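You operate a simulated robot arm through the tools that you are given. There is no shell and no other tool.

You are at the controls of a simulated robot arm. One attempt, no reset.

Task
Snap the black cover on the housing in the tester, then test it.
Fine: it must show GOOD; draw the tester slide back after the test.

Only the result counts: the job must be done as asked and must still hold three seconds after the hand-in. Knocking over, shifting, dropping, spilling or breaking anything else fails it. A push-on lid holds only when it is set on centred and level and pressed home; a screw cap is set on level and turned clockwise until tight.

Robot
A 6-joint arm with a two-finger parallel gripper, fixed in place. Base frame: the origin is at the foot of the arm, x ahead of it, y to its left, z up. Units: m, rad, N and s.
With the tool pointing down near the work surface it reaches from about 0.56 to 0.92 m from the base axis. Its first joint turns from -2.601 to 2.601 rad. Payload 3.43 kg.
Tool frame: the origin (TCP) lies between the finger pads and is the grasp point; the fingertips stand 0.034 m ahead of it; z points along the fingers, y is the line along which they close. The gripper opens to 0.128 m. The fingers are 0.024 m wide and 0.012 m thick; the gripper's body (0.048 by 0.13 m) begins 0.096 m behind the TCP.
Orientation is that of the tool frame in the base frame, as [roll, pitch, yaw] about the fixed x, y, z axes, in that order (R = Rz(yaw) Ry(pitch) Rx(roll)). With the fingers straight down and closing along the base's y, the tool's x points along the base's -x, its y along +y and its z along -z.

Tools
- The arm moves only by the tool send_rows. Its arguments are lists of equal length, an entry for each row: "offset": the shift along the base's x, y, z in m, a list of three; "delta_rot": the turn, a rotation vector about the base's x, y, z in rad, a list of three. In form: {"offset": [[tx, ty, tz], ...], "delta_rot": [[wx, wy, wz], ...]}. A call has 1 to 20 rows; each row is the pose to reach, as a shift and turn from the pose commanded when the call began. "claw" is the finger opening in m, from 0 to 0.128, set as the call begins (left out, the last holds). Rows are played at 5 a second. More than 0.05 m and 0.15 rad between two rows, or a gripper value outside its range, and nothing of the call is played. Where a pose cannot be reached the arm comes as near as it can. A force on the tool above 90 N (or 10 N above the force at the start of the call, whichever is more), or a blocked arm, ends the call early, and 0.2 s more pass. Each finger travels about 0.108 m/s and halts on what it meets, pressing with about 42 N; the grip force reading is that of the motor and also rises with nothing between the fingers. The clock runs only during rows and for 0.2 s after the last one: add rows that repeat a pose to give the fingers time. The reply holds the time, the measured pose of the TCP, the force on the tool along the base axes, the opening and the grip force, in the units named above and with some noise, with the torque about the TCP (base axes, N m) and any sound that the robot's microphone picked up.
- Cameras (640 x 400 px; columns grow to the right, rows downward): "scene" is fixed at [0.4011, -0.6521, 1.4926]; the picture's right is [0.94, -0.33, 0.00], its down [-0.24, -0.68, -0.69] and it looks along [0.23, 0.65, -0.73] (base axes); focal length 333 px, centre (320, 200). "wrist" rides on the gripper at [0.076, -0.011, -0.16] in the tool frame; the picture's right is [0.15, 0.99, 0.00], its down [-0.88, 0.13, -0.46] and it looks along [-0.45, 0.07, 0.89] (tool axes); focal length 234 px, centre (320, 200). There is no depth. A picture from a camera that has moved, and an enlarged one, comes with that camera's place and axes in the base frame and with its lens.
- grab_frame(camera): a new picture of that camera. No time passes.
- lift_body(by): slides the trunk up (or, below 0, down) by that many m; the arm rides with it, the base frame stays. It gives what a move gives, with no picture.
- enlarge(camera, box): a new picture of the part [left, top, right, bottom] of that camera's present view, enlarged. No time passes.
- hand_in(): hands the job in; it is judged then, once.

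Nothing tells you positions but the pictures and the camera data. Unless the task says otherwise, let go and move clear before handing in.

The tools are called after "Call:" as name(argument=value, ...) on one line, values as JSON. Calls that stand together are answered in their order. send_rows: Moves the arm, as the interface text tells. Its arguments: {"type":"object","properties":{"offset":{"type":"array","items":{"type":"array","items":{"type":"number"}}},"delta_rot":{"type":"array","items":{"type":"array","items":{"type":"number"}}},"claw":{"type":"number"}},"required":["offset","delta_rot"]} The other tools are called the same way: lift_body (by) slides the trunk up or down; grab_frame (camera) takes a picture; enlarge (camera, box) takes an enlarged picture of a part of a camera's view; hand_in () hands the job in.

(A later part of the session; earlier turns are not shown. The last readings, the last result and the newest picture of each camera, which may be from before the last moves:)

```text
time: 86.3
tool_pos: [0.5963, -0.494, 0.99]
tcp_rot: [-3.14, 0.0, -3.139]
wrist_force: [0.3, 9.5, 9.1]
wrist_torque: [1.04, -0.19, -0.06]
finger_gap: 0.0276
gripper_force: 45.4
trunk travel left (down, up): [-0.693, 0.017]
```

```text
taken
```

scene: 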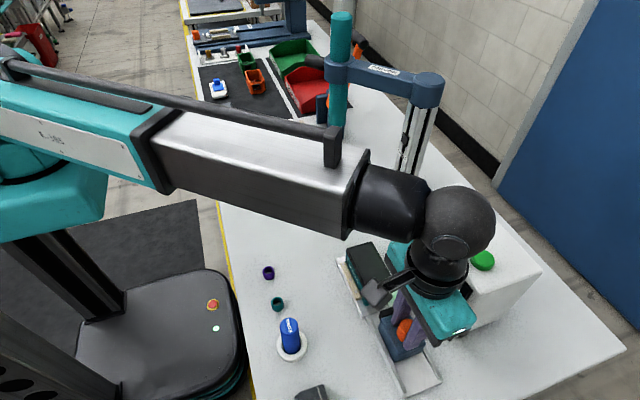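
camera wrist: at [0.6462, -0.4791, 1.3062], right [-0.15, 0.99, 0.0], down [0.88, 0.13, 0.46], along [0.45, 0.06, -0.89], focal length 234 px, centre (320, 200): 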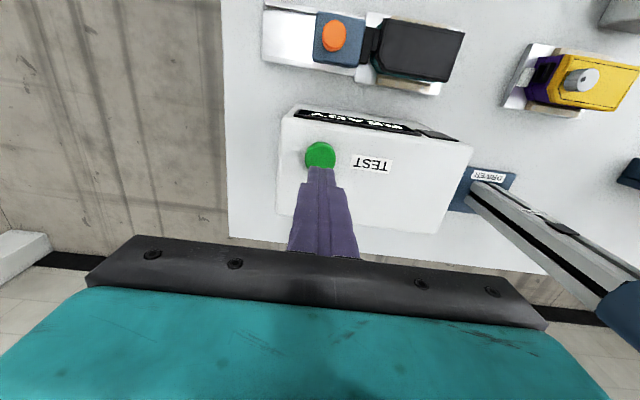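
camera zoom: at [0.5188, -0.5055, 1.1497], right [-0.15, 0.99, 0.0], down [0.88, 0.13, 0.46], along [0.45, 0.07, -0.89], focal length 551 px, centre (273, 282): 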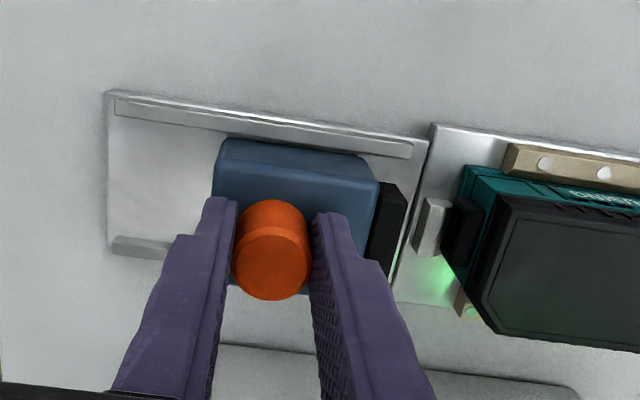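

The slide is back at its start stop. I'll release the knob, rise, and turn the tool to the cover orientation for a gentle check of the cover.

Call:
send_rows(offset=[[0, 0.003, 0], [0, 0.005, 0], [0, 0.005, 0]], delta_rot=[[0, 0, 0], [0, 0, 0], [0, 0, 0]])

Call:
send_rows(offset=[[0, 0, 0], [0, 0, 0], [0, 0, 0], [0, 0, 0.03], [0, 0, 0.06], [0, 0, 0.1], [0, 0, 0.125]], delta_rot=[[0, 0, 0], [0, 0, 0], [0, 0, 0], [0, 0, 0], [0, 0, 0], [0, 0, 0], [0, 0, 0]], claw=0.056)

Call:
send_rows(offset=[[0, 0, 0], [0, 0.01, 0], [0, 0.03, 0], [0, 0.05, 0], [0, 0.07, 0], [0, 0.09, 0], [0, 0.11, 0], [0, 0.128, 0], [0, 0.128, 0], [0, 0.128, 0], [0, 0.128, 0]], delta_rot=[[0, 0, 0.143], [0, 0, 0.286], [0, 0, 0.429], [0, 0, 0.572], [0, 0, 0.715], [0, 0, 0.858], [0, 0, 1.001], [0, 0, 1.144], [0, 0, 1.287], [0, 0, 1.43], [0, 0, 1.57]], claw=0.078)

Call:
grab_frame(camera="scene")

Call:
enlarge(camera="wrist", box=[240, 60, 400, 240])

```text
time: 87.1
tool_pos: [0.5961, -0.4929, 0.9884]
tcp_rot: [-3.134, 0.002, -3.142]
wrist_force: [1.9, -4.2, 15.6]
wrist_torque: [0.16, -0.1, -0.02]
finger_gap: 0.0273
gripper_force: 45.2
trunk travel left (down, up): [-0.693, 0.017]
```

```text
time: 88.7
tool_pos: [0.5975, -0.4932, 1.1137]
tcp_rot: [-3.137, -0.001, -3.141]
wrist_force: [-0.7, -0.2, -0.1]
wrist_torque: [-0.01, -0.01, 0.0]
finger_gap: 0.0561
gripper_force: 0.0
trunk travel left (down, up): [-0.693, 0.017]
```

```text
time: 91.1
tool_pos: [0.5963, -0.3659, 1.1143]
tcp_rot: [-3.139, 0.0, -1.568]
wrist_force: [1.0, -0.4, -0.8]
wrist_torque: [0.0, 0.0, -0.02]
finger_gap: 0.078
gripper_force: 0.1
trunk travel left (down, up): [-0.693, 0.017]
```

```text
taken
```

scene: 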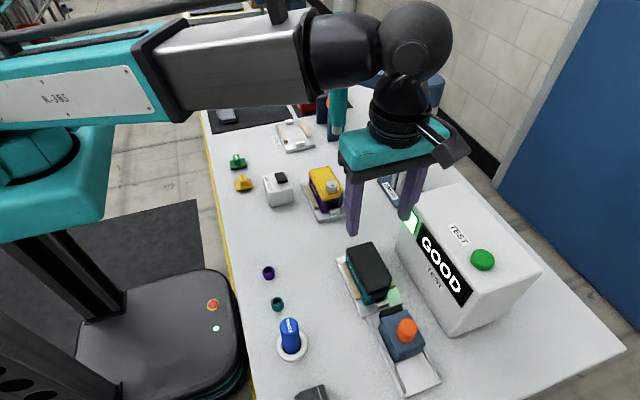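

```text
2.22 times, centred on (320, 150) of wrist
camera zoom: at [0.6059, -0.44, 1.2739], right [-0.99, -0.15, 0.0], down [-0.13, 0.88, 0.46], along [-0.06, 0.45, -0.89], focal length 520 px, centre (320, 311)
```

zoom: 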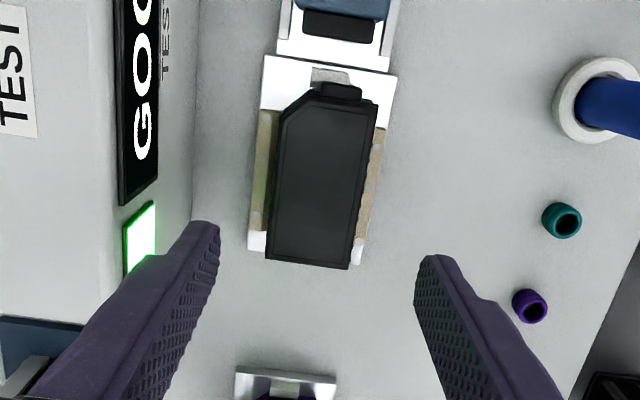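

GOOD is still displayed. The cover is right under the tool. I'll go down, grip its sides, and pull up gently by 3 mm to see whether the housing comes with it.

Call:
send_rows(offset=[[0, 0, -0.04], [0, 0, -0.08], [0, 0, -0.11], [0, 0, -0.125], [0, 0, -0.125]], delta_rot=[[0, 0, 0], [0, 0, 0], [0, 0, 0], [0, 0, 0], [0, 0, 0]])

Call:
send_rows(offset=[[0, 0, 0], [0, 0, 0], [0, 0, 0], [0, 0, 0]], delta_rot=[[0, 0, 0], [0, 0, 0], [0, 0, 0], [0, 0, 0]], claw=0.03)

Call:
enlarge(camera="scene", box=[355, 265, 400, 310])

Call:
send_rows(offset=[[0, 0, 0.001], [0, 0, 0.002], [0, 0, 0.003], [0, 0, 0.003]], delta_rot=[[0, 0, 0], [0, 0, 0], [0, 0, 0], [0, 0, 0]])

Call:
enlarge(camera="scene", box=[355, 265, 400, 310])

```text
time: 92.3
tool_pos: [0.5965, -0.3639, 0.987]
tcp_rot: [-3.139, 0.001, -1.569]
wrist_force: [-0.5, -0.4, -0.3]
wrist_torque: [0.0, 0.03, 0.01]
finger_gap: 0.0782
gripper_force: 0.0
trunk travel left (down, up): [-0.693, 0.017]
```

```text
time: 93.3
tool_pos: [0.598, -0.3647, 0.9886]
tcp_rot: [-3.137, 0.0, -1.57]
wrist_force: [5.3, -0.1, 3.0]
wrist_torque: [-0.03, -0.27, -0.04]
finger_gap: 0.0529
gripper_force: 42.3
trunk travel left (down, up): [-0.693, 0.017]
```

```text
8.89 times, centred on (378, 288) of scene
camera zoom: at [0.4011, -0.6521, 1.4926], right [0.94, -0.33, 0.0], down [-0.24, -0.68, -0.69], along [0.23, 0.65, -0.73], focal length 2960 px, centre (-191, -578)
```

zoom: 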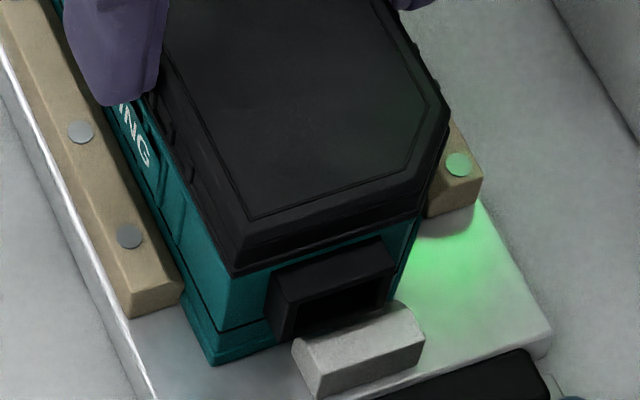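

```text
time: 94.3
tool_pos: [0.5953, -0.3646, 0.991]
tcp_rot: [-3.139, 0.0, -1.571]
wrist_force: [0.7, -0.5, -0.4]
wrist_torque: [0.0, 0.0, 0.01]
finger_gap: 0.053
gripper_force: 41.7
trunk travel left (down, up): [-0.693, 0.017]
```

```text
8.89 times, centred on (378, 288) of scene
camera zoom: at [0.4011, -0.6521, 1.4926], right [0.94, -0.33, 0.0], down [-0.24, -0.68, -0.69], along [0.23, 0.65, -0.73], focal length 2960 px, centre (-191, -578)
```

zoom: 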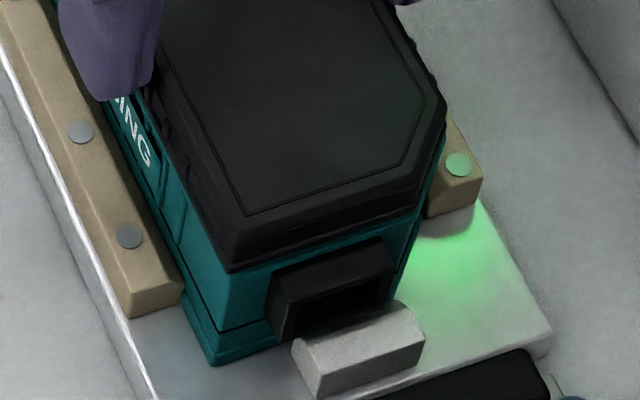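

The housing stayed put while the cover lifted freely, so the cover was not snapped on. I'll lift it off, re-measure the housing rim at high zoom, and place it again more precisely.

Call:
send_rows(offset=[[0, 0, 0.02], [0, 0, 0.04], [0, 0.04, 0.05], [0, 0.08, 0.05], [0, 0.1, 0.05], [0, 0.1, 0.05]], delta_rot=[[0, 0, 0], [0, 0, 0], [0, 0, 0], [0, 0, 0], [0, 0, 0], [0, 0, 0]])

Call:
enlarge(camera="scene", box=[355, 280, 395, 305])

Call:
enlarge(camera="scene", box=[340, 240, 380, 265])

Call:
enlarge(camera="scene", box=[340, 235, 410, 310])

Call:
enlarge(camera="wrist", box=[260, 0, 400, 120])

Call:
enlarge(camera="wrist", box=[260, 100, 400, 240])

Call:
enlarge(camera="scene", box=[310, 180, 410, 260])

```text
time: 95.7
tool_pos: [0.5976, -0.2656, 1.0428]
tcp_rot: [-3.138, -0.001, -1.57]
wrist_force: [0.0, -1.0, -1.1]
wrist_torque: [0.01, 0.03, 0.0]
finger_gap: 0.0526
gripper_force: 41.7
trunk travel left (down, up): [-0.693, 0.017]
```

```text
16.00 times, centred on (375, 292) of scene
camera zoom: at [0.4011, -0.6521, 1.4926], right [0.94, -0.33, 0.0], down [-0.24, -0.68, -0.69], along [0.23, 0.65, -0.73], focal length 5328 px, centre (-560, -1280)
```

zoom: 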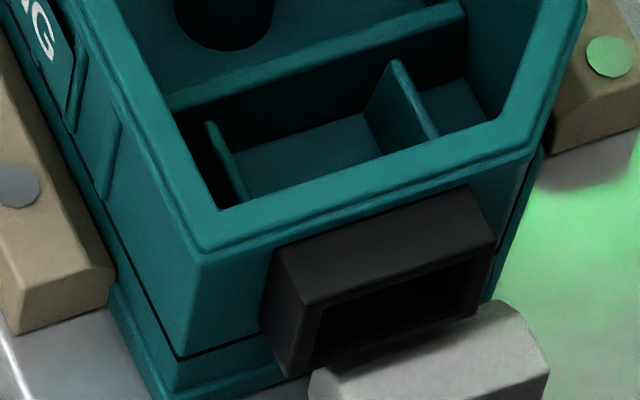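

```text
16.00 times, centred on (360, 252) of scene
camera zoom: at [0.4011, -0.6521, 1.4926], right [0.94, -0.33, 0.0], down [-0.24, -0.68, -0.69], along [0.23, 0.65, -0.73], focal length 5328 px, centre (-320, -640)
```

zoom: 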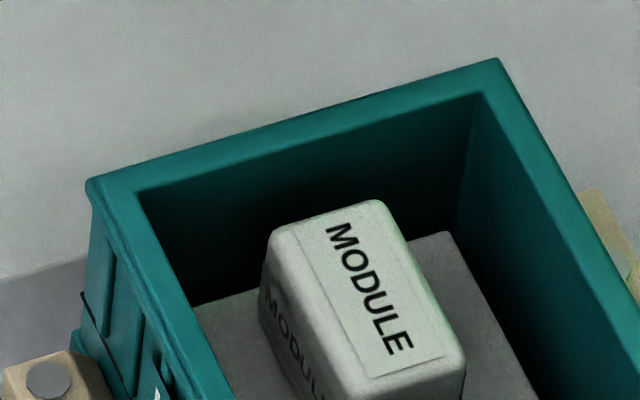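

```text
5.33 times, centred on (375, 272) of scene
camera zoom: at [0.4011, -0.6521, 1.4926], right [0.94, -0.33, 0.0], down [-0.24, -0.68, -0.69], along [0.23, 0.65, -0.73], focal length 1776 px, centre (27, -187)
```

zoom: 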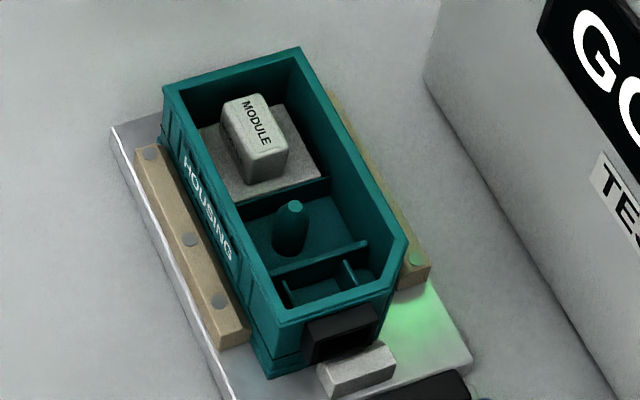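

```text
3.33 times, centred on (330, 60) of wrist
camera zoom: at [0.607, -0.341, 1.2027], right [-0.99, -0.15, 0.0], down [-0.13, 0.88, 0.46], along [-0.06, 0.45, -0.89], focal length 781 px, centre (287, 667)
```

zoom: 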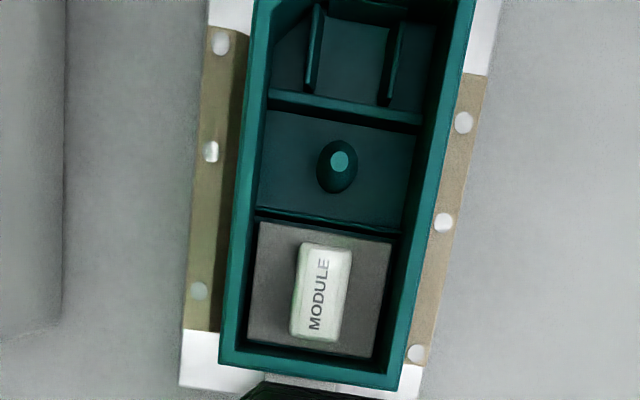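

```text
2.86 times, centred on (330, 170) of wrist
camera zoom: at [0.607, -0.341, 1.2027], right [-0.99, -0.15, 0.0], down [-0.13, 0.88, 0.46], along [-0.06, 0.45, -0.89], focal length 669 px, centre (291, 286)
```

zoom: 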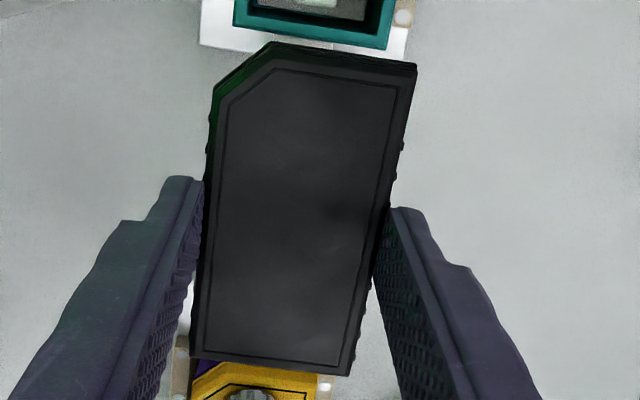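

```text
5.00 times, centred on (360, 220) of scene
camera zoom: at [0.4011, -0.6521, 1.4926], right [0.94, -0.33, 0.0], down [-0.24, -0.68, -0.69], along [0.23, 0.65, -0.73], focal length 1665 px, centre (120, 100)
```

zoom: 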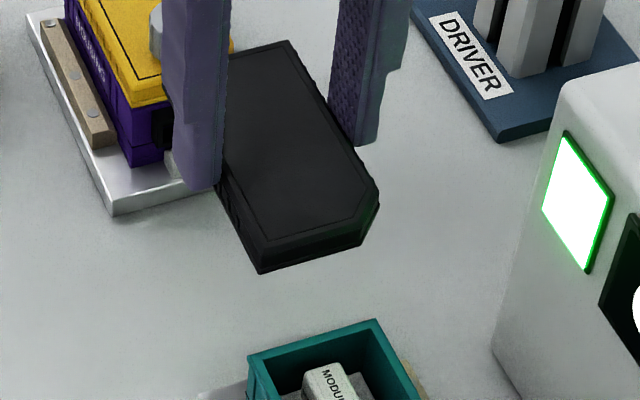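

Now I can see the rim clearly: the cover had been about 1.5–2 mm too far toward -y, and my earlier y correction was based on the wrong rim edge. The new target shift from here is (+0.0002, -0.0970). I'll go there and hover a few millimetres above the rim.

Call:
send_rows(offset=[[0, -0.04, 0], [0, -0.08, 0], [0.0002, -0.097, 0], [0.0002, -0.097, -0.025], [0.0002, -0.097, -0.042], [0.0002, -0.097, -0.046], [0.0002, -0.097, -0.046]], delta_rot=[[0, 0, 0], [0, 0, 0], [0, 0, 0], [0, 0, 0], [0, 0, 0], [0, 0, 0], [0, 0, 0]])

Call:
enlarge(camera="scene", box=[355, 280, 395, 305])

Call:
enlarge(camera="scene", box=[340, 240, 380, 265])

Call:
enlarge(camera="wrist", box=[280, 90, 380, 160])

Call:
enlarge(camera="wrist", box=[270, 200, 350, 245])

```text
time: 97.3
tool_pos: [0.5975, -0.3639, 0.9967]
tcp_rot: [-3.137, 0.001, -1.571]
wrist_force: [-0.5, 0.0, -0.3]
wrist_torque: [-0.01, 0.01, 0.0]
finger_gap: 0.0525
gripper_force: 42.1
trunk travel left (down, up): [-0.693, 0.017]
```

```text
16.00 times, centred on (375, 292) of scene
camera zoom: at [0.4011, -0.6521, 1.4926], right [0.94, -0.33, 0.0], down [-0.24, -0.68, -0.69], along [0.23, 0.65, -0.73], focal length 5328 px, centre (-560, -1280)
```

zoom: 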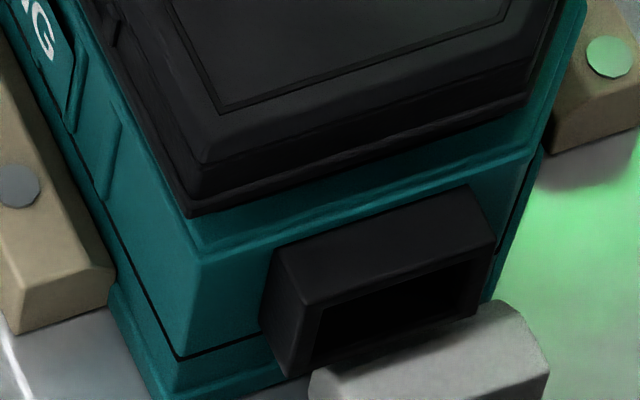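

```text
16.00 times, centred on (360, 252) of scene
camera zoom: at [0.4011, -0.6521, 1.4926], right [0.94, -0.33, 0.0], down [-0.24, -0.68, -0.69], along [0.23, 0.65, -0.73], focal length 5328 px, centre (-320, -640)
```

zoom: 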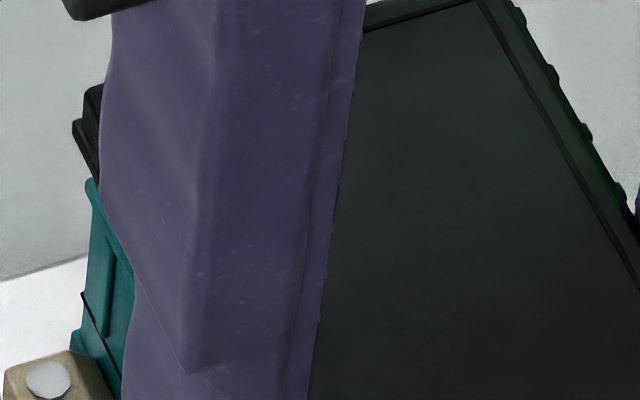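

```text
5.71 times, centred on (330, 125) of wrist
camera zoom: at [0.6051, -0.4377, 1.1565], right [-0.99, -0.15, 0.0], down [-0.13, 0.88, 0.46], along [-0.06, 0.45, -0.89], focal length 1338 px, centre (263, 629)
```

zoom: 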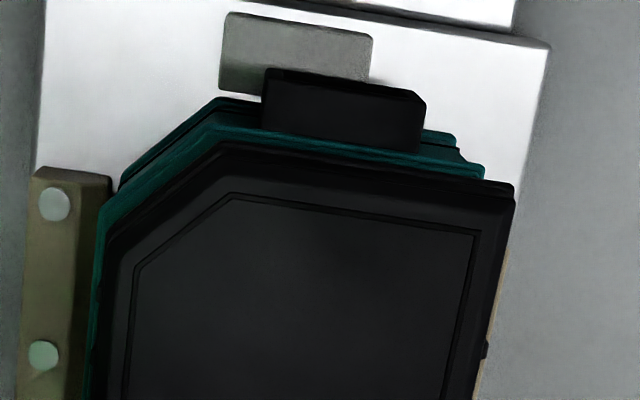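

```text
8.00 times, centred on (310, 222) of wrist
camera zoom: at [0.6051, -0.4377, 1.1565], right [-0.99, -0.15, 0.0], down [-0.13, 0.88, 0.46], along [-0.06, 0.45, -0.89], focal length 1873 px, centre (400, 20)
```

zoom: 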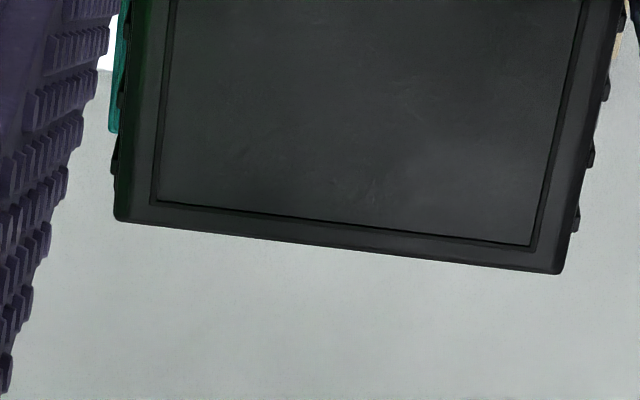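

The scene and wrist views now agree: y is right, but the cover is about 2 mm too far -x, with teal visible on the +x side. Correcting x by +2 mm and rechecking.

Call:
send_rows(offset=[[0.001, 0, 0], [0.002, 0, -0.002], [0.002, 0, -0.003], [0.002, 0, -0.003]], delta_rot=[[0, 0, 0], [0, 0, 0], [0, 0, 0], [0, 0, 0]])

Call:
enlarge(camera="scene", box=[355, 280, 395, 305])

Call:
enlarge(camera="scene", box=[340, 240, 380, 265])

Call:
enlarge(camera="wrist", box=[280, 90, 380, 160])

Call:
enlarge(camera="wrist", box=[270, 200, 350, 245])

```text
time: 98.3
tool_pos: [0.5986, -0.3624, 0.9933]
tcp_rot: [-3.139, 0.0, -1.57]
wrist_force: [0.6, 0.5, -0.3]
wrist_torque: [-0.02, 0.0, -0.01]
finger_gap: 0.0527
gripper_force: 41.8
trunk travel left (down, up): [-0.693, 0.017]
```

```text
16.00 times, centred on (375, 292) of scene
camera zoom: at [0.4011, -0.6521, 1.4926], right [0.94, -0.33, 0.0], down [-0.24, -0.68, -0.69], along [0.23, 0.65, -0.73], focal length 5328 px, centre (-560, -1280)
```

zoom: 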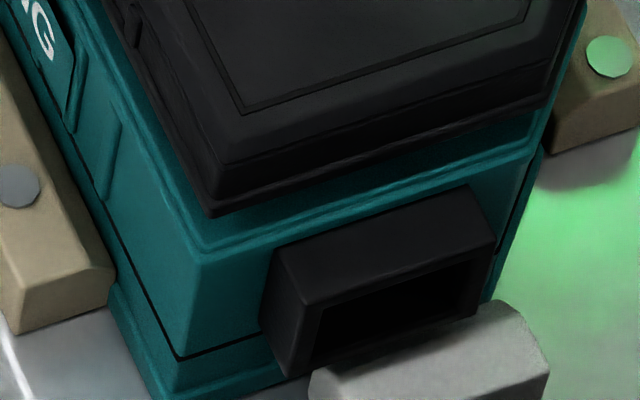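

```text
16.00 times, centred on (360, 252) of scene
camera zoom: at [0.4011, -0.6521, 1.4926], right [0.94, -0.33, 0.0], down [-0.24, -0.68, -0.69], along [0.23, 0.65, -0.73], focal length 5328 px, centre (-320, -640)
```

zoom: 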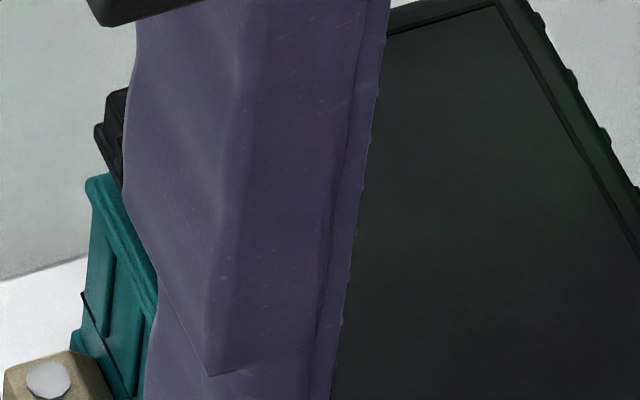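

```text
5.71 times, centred on (330, 125) of wrist
camera zoom: at [0.6084, -0.4369, 1.1531], right [-0.99, -0.15, 0.0], down [-0.13, 0.88, 0.46], along [-0.06, 0.45, -0.89], focal length 1338 px, centre (263, 629)
```

zoom: 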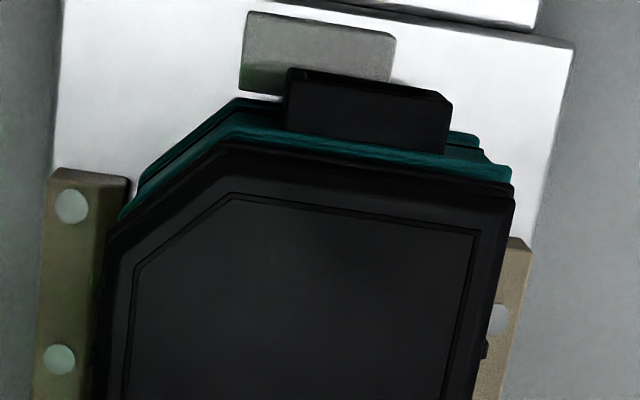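

```text
8.00 times, centred on (310, 222) of wrist
camera zoom: at [0.6084, -0.4369, 1.1531], right [-0.99, -0.15, 0.0], down [-0.13, 0.88, 0.46], along [-0.06, 0.45, -0.89], focal length 1873 px, centre (400, 20)
```

zoom: 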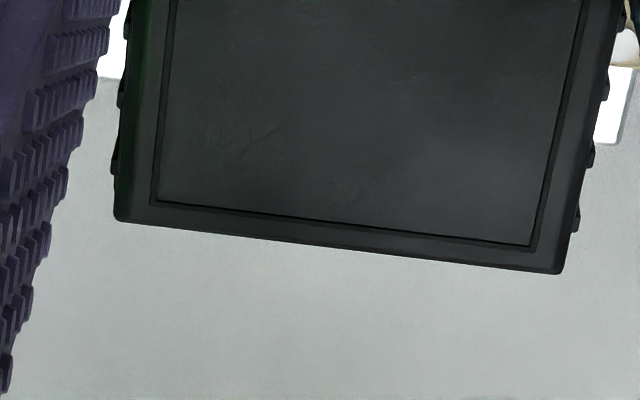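

The last command moved the arm about 3.3 mm instead of 2, judging by the camera pose. The cover is now about 1 mm too far +x and 0.5 mm too far +y, so I'll make a small correction and verify.

Call:
send_rows(offset=[[-0.0005, -0.0003, 0], [-0.001, -0.0005, 0], [-0.001, -0.0005, 0], [-0.001, -0.0005, 0]], delta_rot=[[0, 0, 0], [0, 0, 0], [0, 0, 0], [0, 0, 0]])

Call:
enlarge(camera="scene", box=[355, 280, 395, 305])

Call:
enlarge(camera="scene", box=[340, 240, 380, 265])

Call:
enlarge(camera="wrist", box=[280, 90, 380, 160])

```text
time: 99.3
tool_pos: [0.5988, -0.362, 0.9925]
tcp_rot: [-3.139, -0.001, -1.571]
wrist_force: [-0.2, 0.6, -0.1]
wrist_torque: [0.03, -0.01, -0.02]
finger_gap: 0.0526
gripper_force: 41.7
trunk travel left (down, up): [-0.693, 0.017]
```

```text
16.00 times, centred on (375, 292) of scene
camera zoom: at [0.4011, -0.6521, 1.4926], right [0.94, -0.33, 0.0], down [-0.24, -0.68, -0.69], along [0.23, 0.65, -0.73], focal length 5328 px, centre (-560, -1280)
```

zoom: 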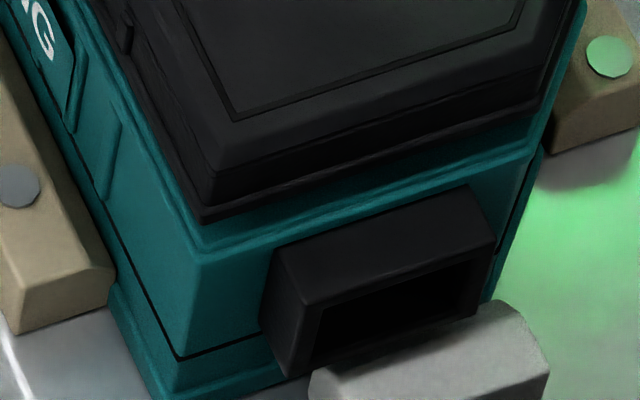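

```text
16.00 times, centred on (360, 252) of scene
camera zoom: at [0.4011, -0.6521, 1.4926], right [0.94, -0.33, 0.0], down [-0.24, -0.68, -0.69], along [0.23, 0.65, -0.73], focal length 5328 px, centre (-320, -640)
```

zoom: 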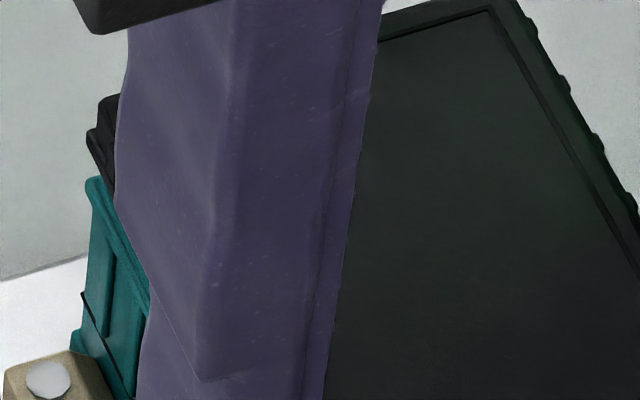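

```text
5.71 times, centred on (330, 125) of wrist
camera zoom: at [0.6074, -0.4372, 1.1526], right [-0.99, -0.15, 0.0], down [-0.13, 0.88, 0.46], along [-0.06, 0.45, -0.89], focal length 1338 px, centre (263, 629)
```

zoom: 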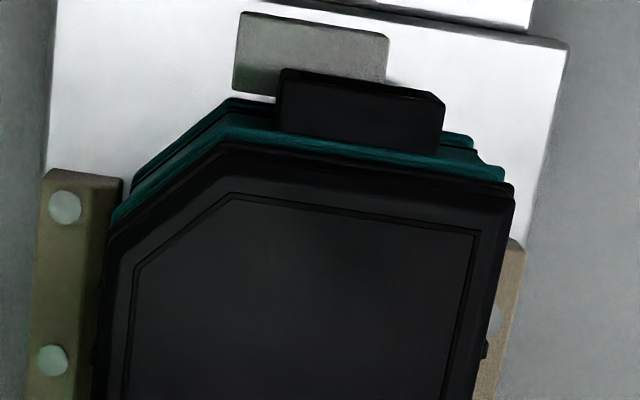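

Both cameras now show alignment within about 0.5 mm. I'll lower in small steps and recheck laterally.

Call:
send_rows(offset=[[0, 0, -0.0015], [0, 0, -0.003], [0, 0, -0.004], [0, 0, -0.004]], delta_rot=[[0, 0, 0], [0, 0, 0], [0, 0, 0], [0, 0, 0]])

Call:
enlarge(camera="scene", box=[355, 280, 395, 305])

Call:
enlarge(camera="wrist", box=[280, 90, 380, 160])

```text
time: 100.3
tool_pos: [0.5986, -0.3622, 0.9883]
tcp_rot: [-3.138, 0.002, -1.571]
wrist_force: [-1.2, -2.9, -0.7]
wrist_torque: [-0.11, 0.08, 0.03]
finger_gap: 0.0526
gripper_force: 42.4
trunk travel left (down, up): [-0.693, 0.017]
```

```text
16.00 times, centred on (375, 292) of scene
camera zoom: at [0.4011, -0.6521, 1.4926], right [0.94, -0.33, 0.0], down [-0.24, -0.68, -0.69], along [0.23, 0.65, -0.73], focal length 5328 px, centre (-560, -1280)
```

zoom: 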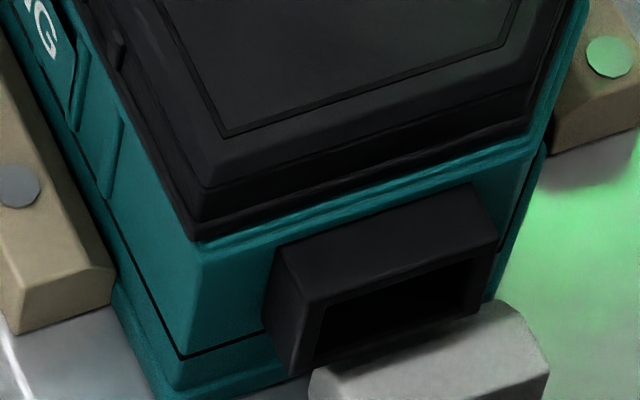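

```text
5.71 times, centred on (330, 125) of wrist
camera zoom: at [0.6071, -0.4365, 1.148], right [-0.99, -0.15, 0.0], down [-0.13, 0.88, 0.46], along [-0.06, 0.45, -0.89], focal length 1338 px, centre (263, 629)
```

zoom: 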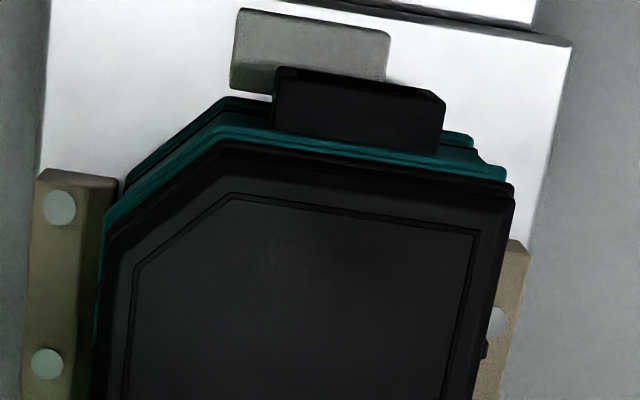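

Call:
send_rows(offset=[[0.0005, 0, 0], [0.0009, -0.0003, 0], [0.0009, -0.0003, 0]], delta_rot=[[0, 0, 0], [0, 0, 0], [0, 0, 0]])

Call:
enlarge(camera="scene", box=[355, 280, 395, 305])

Call:
enlarge(camera="wrist", box=[280, 90, 380, 160])

```text
time: 101.1
tool_pos: [0.5986, -0.3623, 0.9886]
tcp_rot: [-3.138, -0.002, -1.571]
wrist_force: [0.3, 0.8, 0.0]
wrist_torque: [0.01, -0.02, -0.01]
finger_gap: 0.0526
gripper_force: 41.9
trunk travel left (down, up): [-0.693, 0.017]
```

```text
16.00 times, centred on (375, 292) of scene
camera zoom: at [0.4011, -0.6521, 1.4926], right [0.94, -0.33, 0.0], down [-0.24, -0.68, -0.69], along [0.23, 0.65, -0.73], focal length 5328 px, centre (-560, -1280)
```

zoom: 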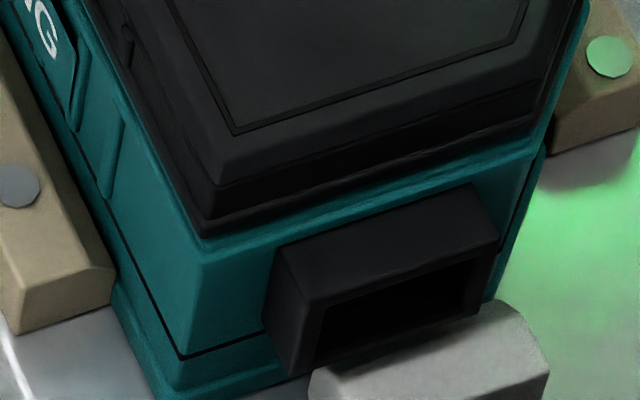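

```text
5.71 times, centred on (330, 125) of wrist
camera zoom: at [0.6078, -0.4371, 1.1492], right [-0.99, -0.15, 0.0], down [-0.13, 0.88, 0.46], along [-0.06, 0.45, -0.89], focal length 1338 px, centre (263, 629)
```

zoom: 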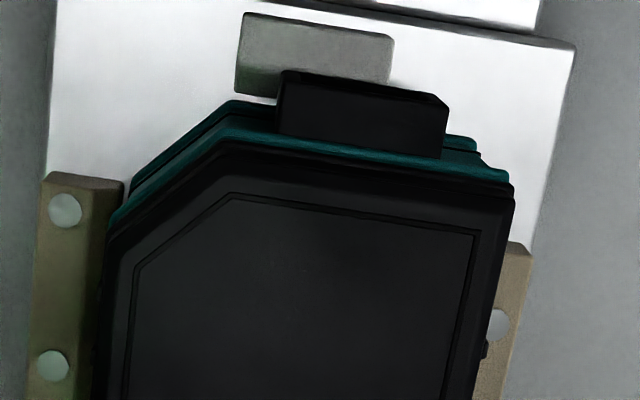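

Aligned, with about 2 mm of gap left. Lowering further to contact.

Call:
send_rows(offset=[[0, 0, -0.001], [0, 0, -0.002], [0, 0, -0.003], [0, 0, -0.003]], delta_rot=[[0, 0, 0], [0, 0, 0], [0, 0, 0], [0, 0, 0]])

Call:
enlarge(camera="scene", box=[355, 280, 395, 305])

Call:
enlarge(camera="wrist", box=[280, 90, 380, 160])

```text
time: 102.1
tool_pos: [0.598, -0.3621, 0.9875]
tcp_rot: [-3.136, -0.001, -1.571]
wrist_force: [3.8, -1.9, 21.1]
wrist_torque: [0.17, 0.29, 0.01]
finger_gap: 0.0527
gripper_force: 42.5
trunk travel left (down, up): [-0.693, 0.017]
```

```text
16.00 times, centred on (375, 292) of scene
camera zoom: at [0.4011, -0.6521, 1.4926], right [0.94, -0.33, 0.0], down [-0.24, -0.68, -0.69], along [0.23, 0.65, -0.73], focal length 5328 px, centre (-560, -1280)
```

zoom: 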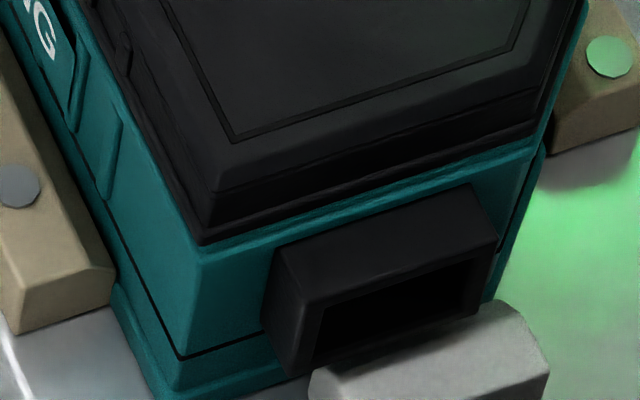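

```text
5.71 times, centred on (330, 125) of wrist
camera zoom: at [0.6072, -0.437, 1.148], right [-0.99, -0.15, -0.01], down [-0.13, 0.88, 0.45], along [-0.06, 0.45, -0.89], focal length 1338 px, centre (263, 629)
```

zoom: 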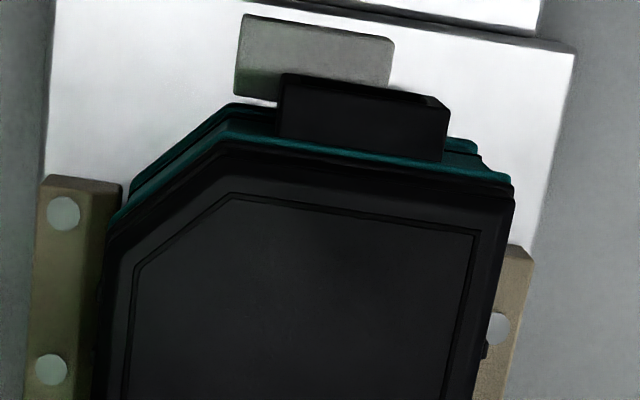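

It is in contact with the outline matching the rim, and by comparison with the yellow cover it still has about 2 mm to go before home. I'll press on with the cover still gripped.

Call:
send_rows(offset=[[0, 0, -0.001], [0, 0, -0.002], [0, 0, -0.003], [0, 0, -0.004], [0, 0, -0.004]], delta_rot=[[0, 0, 0], [0, 0, 0], [0, 0, 0], [0, 0, 0], [0, 0, 0]])

Call:
enlarge(camera="scene", box=[355, 280, 395, 305])

Call:
enlarge(camera="wrist", box=[280, 90, 380, 160])

```text
time: 103.3
tool_pos: [0.5982, -0.3617, 0.9853]
tcp_rot: [-3.132, -0.004, -1.571]
wrist_force: [13.7, -4.2, 52.2]
wrist_torque: [-0.05, -0.1, -0.03]
finger_gap: 0.0526
gripper_force: 41.9
trunk travel left (down, up): [-0.693, 0.017]
```

```text
16.00 times, centred on (375, 292) of scene
camera zoom: at [0.4011, -0.6521, 1.4926], right [0.94, -0.33, 0.0], down [-0.24, -0.68, -0.69], along [0.23, 0.65, -0.73], focal length 5328 px, centre (-560, -1280)
```

zoom: 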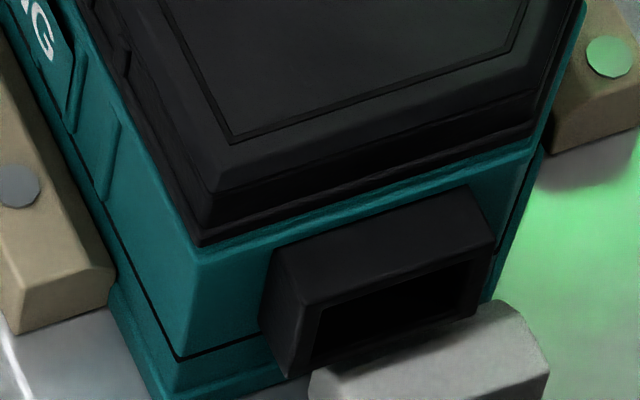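

```text
5.71 times, centred on (330, 125) of wrist
camera zoom: at [0.6064, -0.4366, 1.1462], right [-0.99, -0.15, -0.01], down [-0.13, 0.88, 0.45], along [-0.06, 0.45, -0.89], focal length 1338 px, centre (263, 629)
```

zoom: 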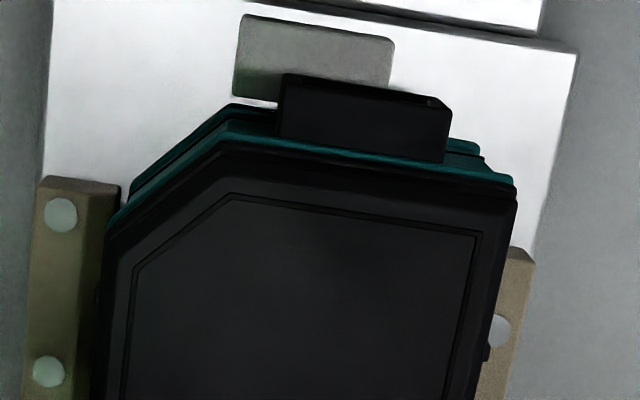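

No further travel at 52 N in the grip. I'll relieve, release, and press the centre with closed fingers now that it is properly aligned.

Call:
send_rows(offset=[[0, 0, 0.003], [0, 0, 0.0055], [0, 0, 0.0055]], delta_rot=[[0, 0, 0], [0, 0, 0], [0, 0, 0]])

Call:
send_rows(offset=[[0, 0, 0], [0, 0, 0], [0, 0, 0]], delta_rot=[[0, 0, 0], [0, 0, 0], [0, 0, 0]], claw=0.078)

Call:
enlarge(camera="scene", box=[355, 280, 395, 305])

Call:
send_rows(offset=[[0, 0, 0.02], [0, 0, 0.05], [0, 0, 0.05]], delta_rot=[[0, 0, 0], [0, 0, 0], [0, 0, 0]])

Call:
enlarge(camera="scene", box=[340, 240, 380, 265])

Call:
enlarge(camera="scene", box=[340, 235, 410, 310])

Call:
enlarge(camera="wrist", box=[260, 80, 380, 230])

```text
time: 104.1
tool_pos: [0.5975, -0.3628, 0.9862]
tcp_rot: [-3.141, 0.003, -1.571]
wrist_force: [2.9, -0.8, 6.4]
wrist_torque: [-0.11, -0.19, 0.07]
finger_gap: 0.0527
gripper_force: 42.3
trunk travel left (down, up): [-0.693, 0.017]
```

```text
time: 104.9
tool_pos: [0.5998, -0.3632, 0.9869]
tcp_rot: [-3.139, 0.0, -1.569]
wrist_force: [0.5, -0.2, -0.3]
wrist_torque: [0.0, -0.02, -0.01]
finger_gap: 0.0781
gripper_force: 0.0
trunk travel left (down, up): [-0.693, 0.017]
```

```text
16.00 times, centred on (375, 292) of scene
camera zoom: at [0.4011, -0.6521, 1.4926], right [0.94, -0.33, 0.0], down [-0.24, -0.68, -0.69], along [0.23, 0.65, -0.73], focal length 5328 px, centre (-560, -1280)
```

zoom: 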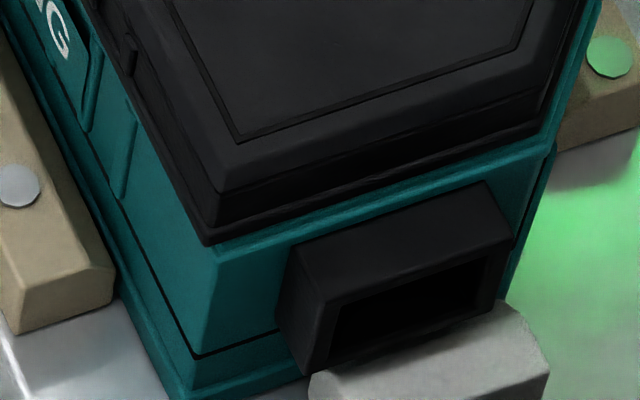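

```text
time: 105.7
tool_pos: [0.602, -0.3631, 1.0357]
tcp_rot: [-3.137, 0.0, -1.571]
wrist_force: [0.0, -0.3, 0.0]
wrist_torque: [-0.04, 0.02, 0.03]
finger_gap: 0.078
gripper_force: 0.1
trunk travel left (down, up): [-0.693, 0.017]
```

```text
16.00 times, centred on (360, 252) of scene
camera zoom: at [0.4011, -0.6521, 1.4926], right [0.94, -0.33, 0.0], down [-0.24, -0.68, -0.69], along [0.23, 0.65, -0.73], focal length 5328 px, centre (-320, -640)
```

zoom: 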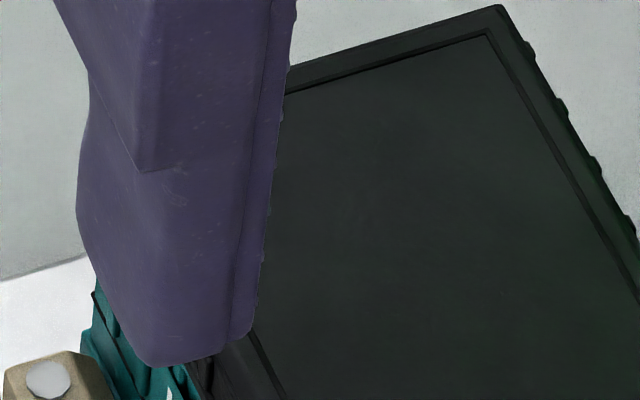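

```text
5.33 times, centred on (375, 272) of scene
camera zoom: at [0.4011, -0.6521, 1.4926], right [0.94, -0.33, 0.0], down [-0.24, -0.68, -0.69], along [0.23, 0.65, -0.73], focal length 1776 px, centre (27, -187)
```

zoom: 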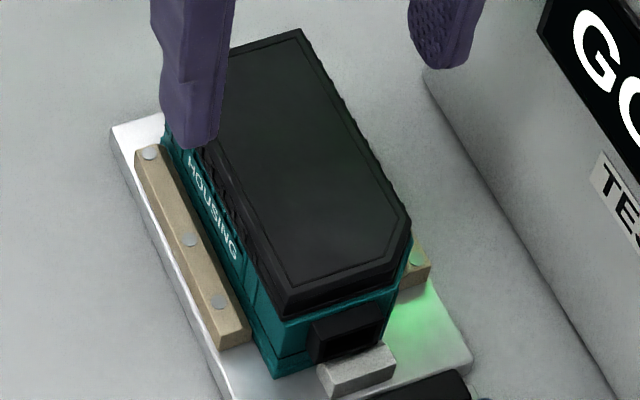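

```text
2.67 times, centred on (320, 155) of wrist
camera zoom: at [0.6098, -0.4379, 1.1972], right [-0.99, -0.15, 0.0], down [-0.13, 0.88, 0.46], along [-0.06, 0.45, -0.89], focal length 624 px, centre (320, 320)
```

zoom: 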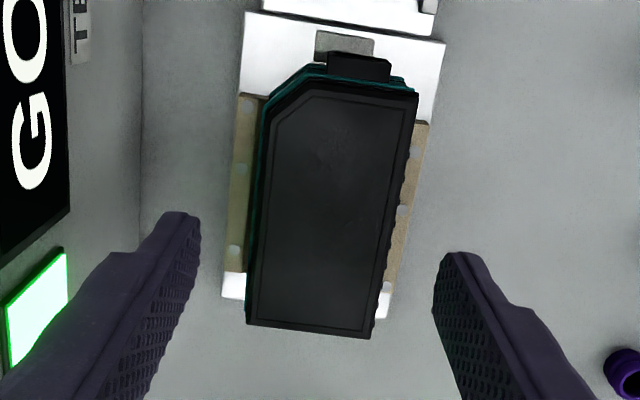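

On release the housing shifted about 1.5 mm in its fixture and the cover slid on it, so the lip isn't seated. Also, my fingertips reached below the flange and may have been landing on the rim. I'll re-grip higher on the cover's sides, lift slightly, and re-align.

Call:
send_rows(offset=[[-0.002, -0.0015, -0.01], [-0.002, -0.0015, -0.03], [-0.002, -0.0015, -0.044], [-0.002, -0.0015, -0.044]], delta_rot=[[0, 0, 0], [0, 0, 0], [0, 0, 0], [0, 0, 0]])

Call:
send_rows(offset=[[0, 0, 0], [0, 0, 0], [0, 0, 0], [0, 0, 0]], delta_rot=[[0, 0, 0], [0, 0, 0], [0, 0, 0], [0, 0, 0]], claw=0.03)

Call:
send_rows(offset=[[0, 0, 0.003], [0, 0, 0.006], [0, 0, 0.006]], delta_rot=[[0, 0, 0], [0, 0, 0], [0, 0, 0]])

Call:
enlarge(camera="scene", box=[355, 280, 395, 305])

Call:
enlarge(camera="scene", box=[340, 240, 380, 265])

Call:
enlarge(camera="wrist", box=[280, 90, 380, 160])

```text
time: 106.7
tool_pos: [0.5973, -0.3658, 0.9933]
tcp_rot: [-3.137, 0.0, -1.57]
wrist_force: [0.7, 0.3, -0.2]
wrist_torque: [-0.01, -0.04, 0.02]
finger_gap: 0.0781
gripper_force: 0.1
trunk travel left (down, up): [-0.693, 0.017]
```

```text
time: 107.7
tool_pos: [0.5964, -0.3644, 0.9935]
tcp_rot: [-3.138, 0.001, -1.571]
wrist_force: [1.5, -0.6, 1.0]
wrist_torque: [-0.03, -0.05, -0.04]
finger_gap: 0.0524
gripper_force: 41.3
trunk travel left (down, up): [-0.693, 0.017]
```

```text
time: 108.5
tool_pos: [0.5965, -0.365, 0.9979]
tcp_rot: [-3.139, 0.001, -1.572]
wrist_force: [3.0, -0.1, -2.9]
wrist_torque: [-0.06, -0.21, -0.13]
finger_gap: 0.0526
gripper_force: 41.9
trunk travel left (down, up): [-0.693, 0.017]
```

```text
16.00 times, centred on (375, 292) of scene
camera zoom: at [0.4011, -0.6521, 1.4926], right [0.94, -0.33, 0.0], down [-0.24, -0.68, -0.69], along [0.23, 0.65, -0.73], focal length 5328 px, centre (-560, -1280)
```

zoom: 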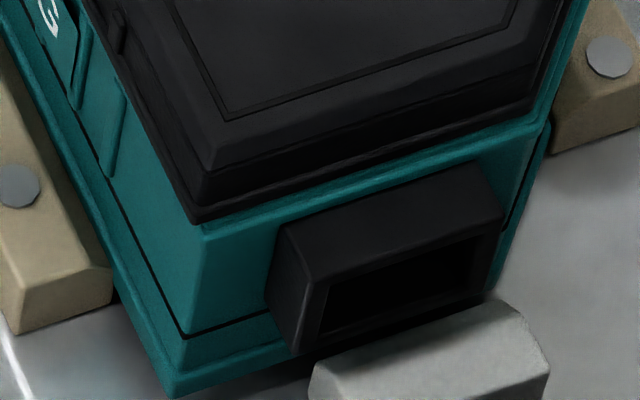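

```text
16.00 times, centred on (360, 252) of scene
camera zoom: at [0.4011, -0.6521, 1.4926], right [0.94, -0.33, 0.0], down [-0.24, -0.68, -0.69], along [0.23, 0.65, -0.73], focal length 5328 px, centre (-320, -640)
```

zoom: 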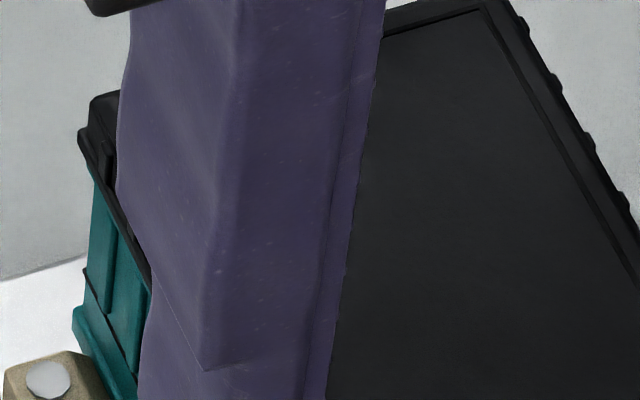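

```text
5.71 times, centred on (330, 125) of wrist
camera zoom: at [0.6063, -0.4396, 1.1589], right [-0.99, -0.15, 0.0], down [-0.13, 0.88, 0.46], along [-0.06, 0.45, -0.89], focal length 1338 px, centre (263, 629)
```

zoom: 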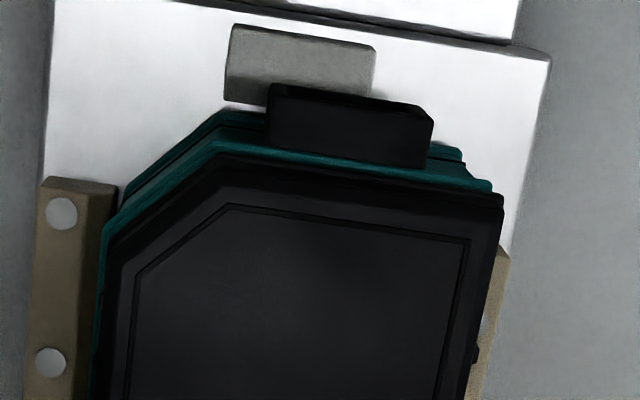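

Now the housing lifted together with the cover (about 2.9 N of weight), and the seam has closed by about 2 mm, so the lip has dropped into place. I'll set it back down and press it home while watching the seam.

Call:
send_rows(offset=[[0, 0, -0.002], [0, 0, -0.004], [0, 0, -0.006], [0, 0, -0.006]], delta_rot=[[0, 0, 0], [0, 0, 0], [0, 0, 0], [0, 0, 0]])

Call:
enlarge(camera="scene", box=[355, 280, 395, 305])

Call:
enlarge(camera="scene", box=[340, 240, 380, 265])

Call:
enlarge(camera="scene", box=[340, 235, 460, 335])

```text
time: 109.5
tool_pos: [0.5966, -0.3647, 0.9938]
tcp_rot: [-3.138, 0.0, -1.571]
wrist_force: [2.9, -1.7, 2.0]
wrist_torque: [0.02, -0.1, -0.06]
finger_gap: 0.0527
gripper_force: 41.8
trunk travel left (down, up): [-0.693, 0.017]
```

```text
16.00 times, centred on (375, 292) of scene
camera zoom: at [0.4011, -0.6521, 1.4926], right [0.94, -0.33, 0.0], down [-0.24, -0.68, -0.69], along [0.23, 0.65, -0.73], focal length 5328 px, centre (-560, -1280)
```

zoom: 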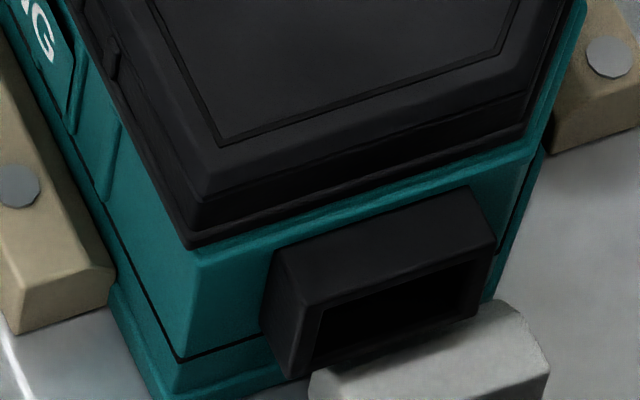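

```text
16.00 times, centred on (360, 252) of scene
camera zoom: at [0.4011, -0.6521, 1.4926], right [0.94, -0.33, 0.0], down [-0.24, -0.68, -0.69], along [0.23, 0.65, -0.73], focal length 5328 px, centre (-320, -640)
```

zoom: 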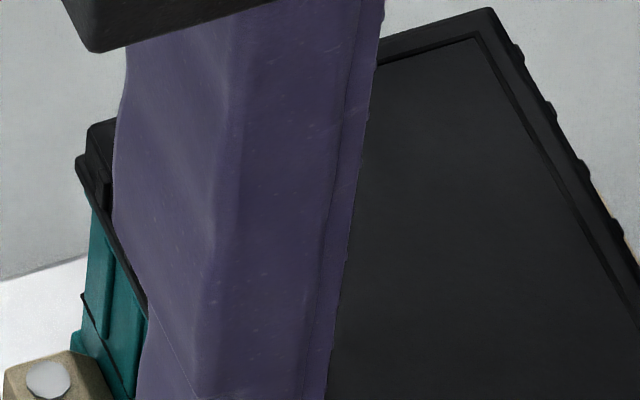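

```text
4.00 times, centred on (400, 285) of scene
camera zoom: at [0.4011, -0.6521, 1.4926], right [0.94, -0.33, 0.0], down [-0.24, -0.68, -0.69], along [0.23, 0.65, -0.73], focal length 1332 px, centre (0, -140)
```

zoom: 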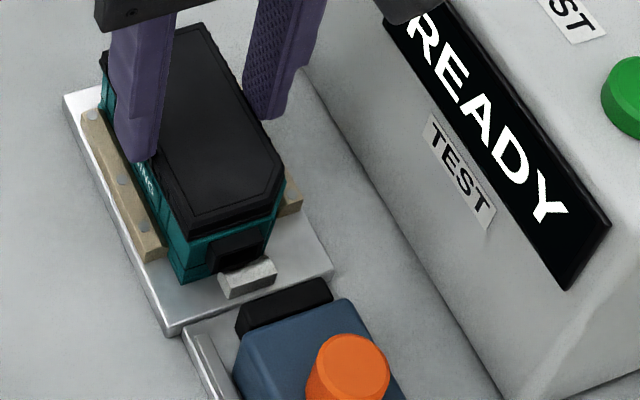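

The tester has reset to READY, so I'll re-test after the cover is home. The lip is engaged, so I'll press down in the grip while compensating the arm's sideways sag (+x).

Call:
send_rows(offset=[[0.0005, 0, -0.001], [0.0009, -0.0002, -0.002], [0.0012, -0.0002, -0.003], [0.0015, -0.0003, -0.004], [0.0015, -0.0003, -0.004]], delta_rot=[[0, 0, 0], [0, 0, 0], [0, 0, 0], [0, 0, 0], [0, 0, 0]])

Call:
enlarge(camera="scene", box=[355, 280, 395, 305])

Call:
enlarge(camera="scene", box=[340, 240, 380, 265])

```text
time: 110.7
tool_pos: [0.5976, -0.3638, 0.9935]
tcp_rot: [-3.135, -0.003, -1.57]
wrist_force: [-3.3, -5.5, 37.1]
wrist_torque: [-0.16, 0.17, 0.02]
finger_gap: 0.0526
gripper_force: 41.5
trunk travel left (down, up): [-0.693, 0.017]
```

```text
16.00 times, centred on (375, 292) of scene
camera zoom: at [0.4011, -0.6521, 1.4926], right [0.94, -0.33, 0.0], down [-0.24, -0.68, -0.69], along [0.23, 0.65, -0.73], focal length 5328 px, centre (-560, -1280)
```

zoom: 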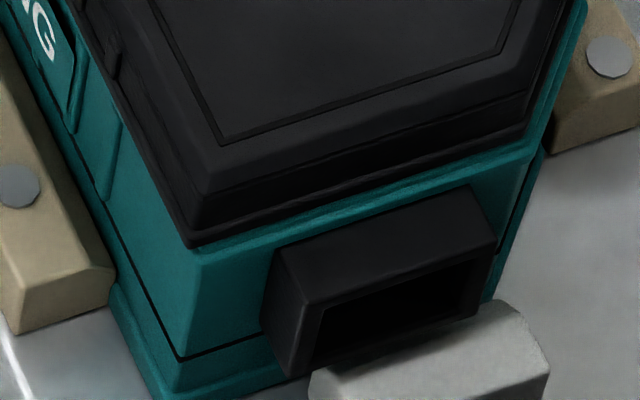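

```text
16.00 times, centred on (360, 252) of scene
camera zoom: at [0.4011, -0.6521, 1.4926], right [0.94, -0.33, 0.0], down [-0.24, -0.68, -0.69], along [0.23, 0.65, -0.73], focal length 5328 px, centre (-320, -640)
```

zoom: 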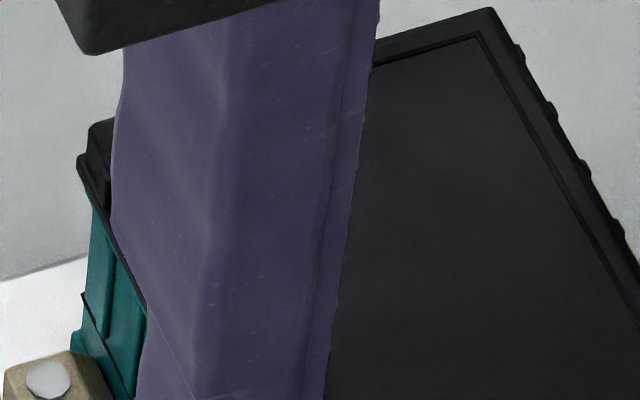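

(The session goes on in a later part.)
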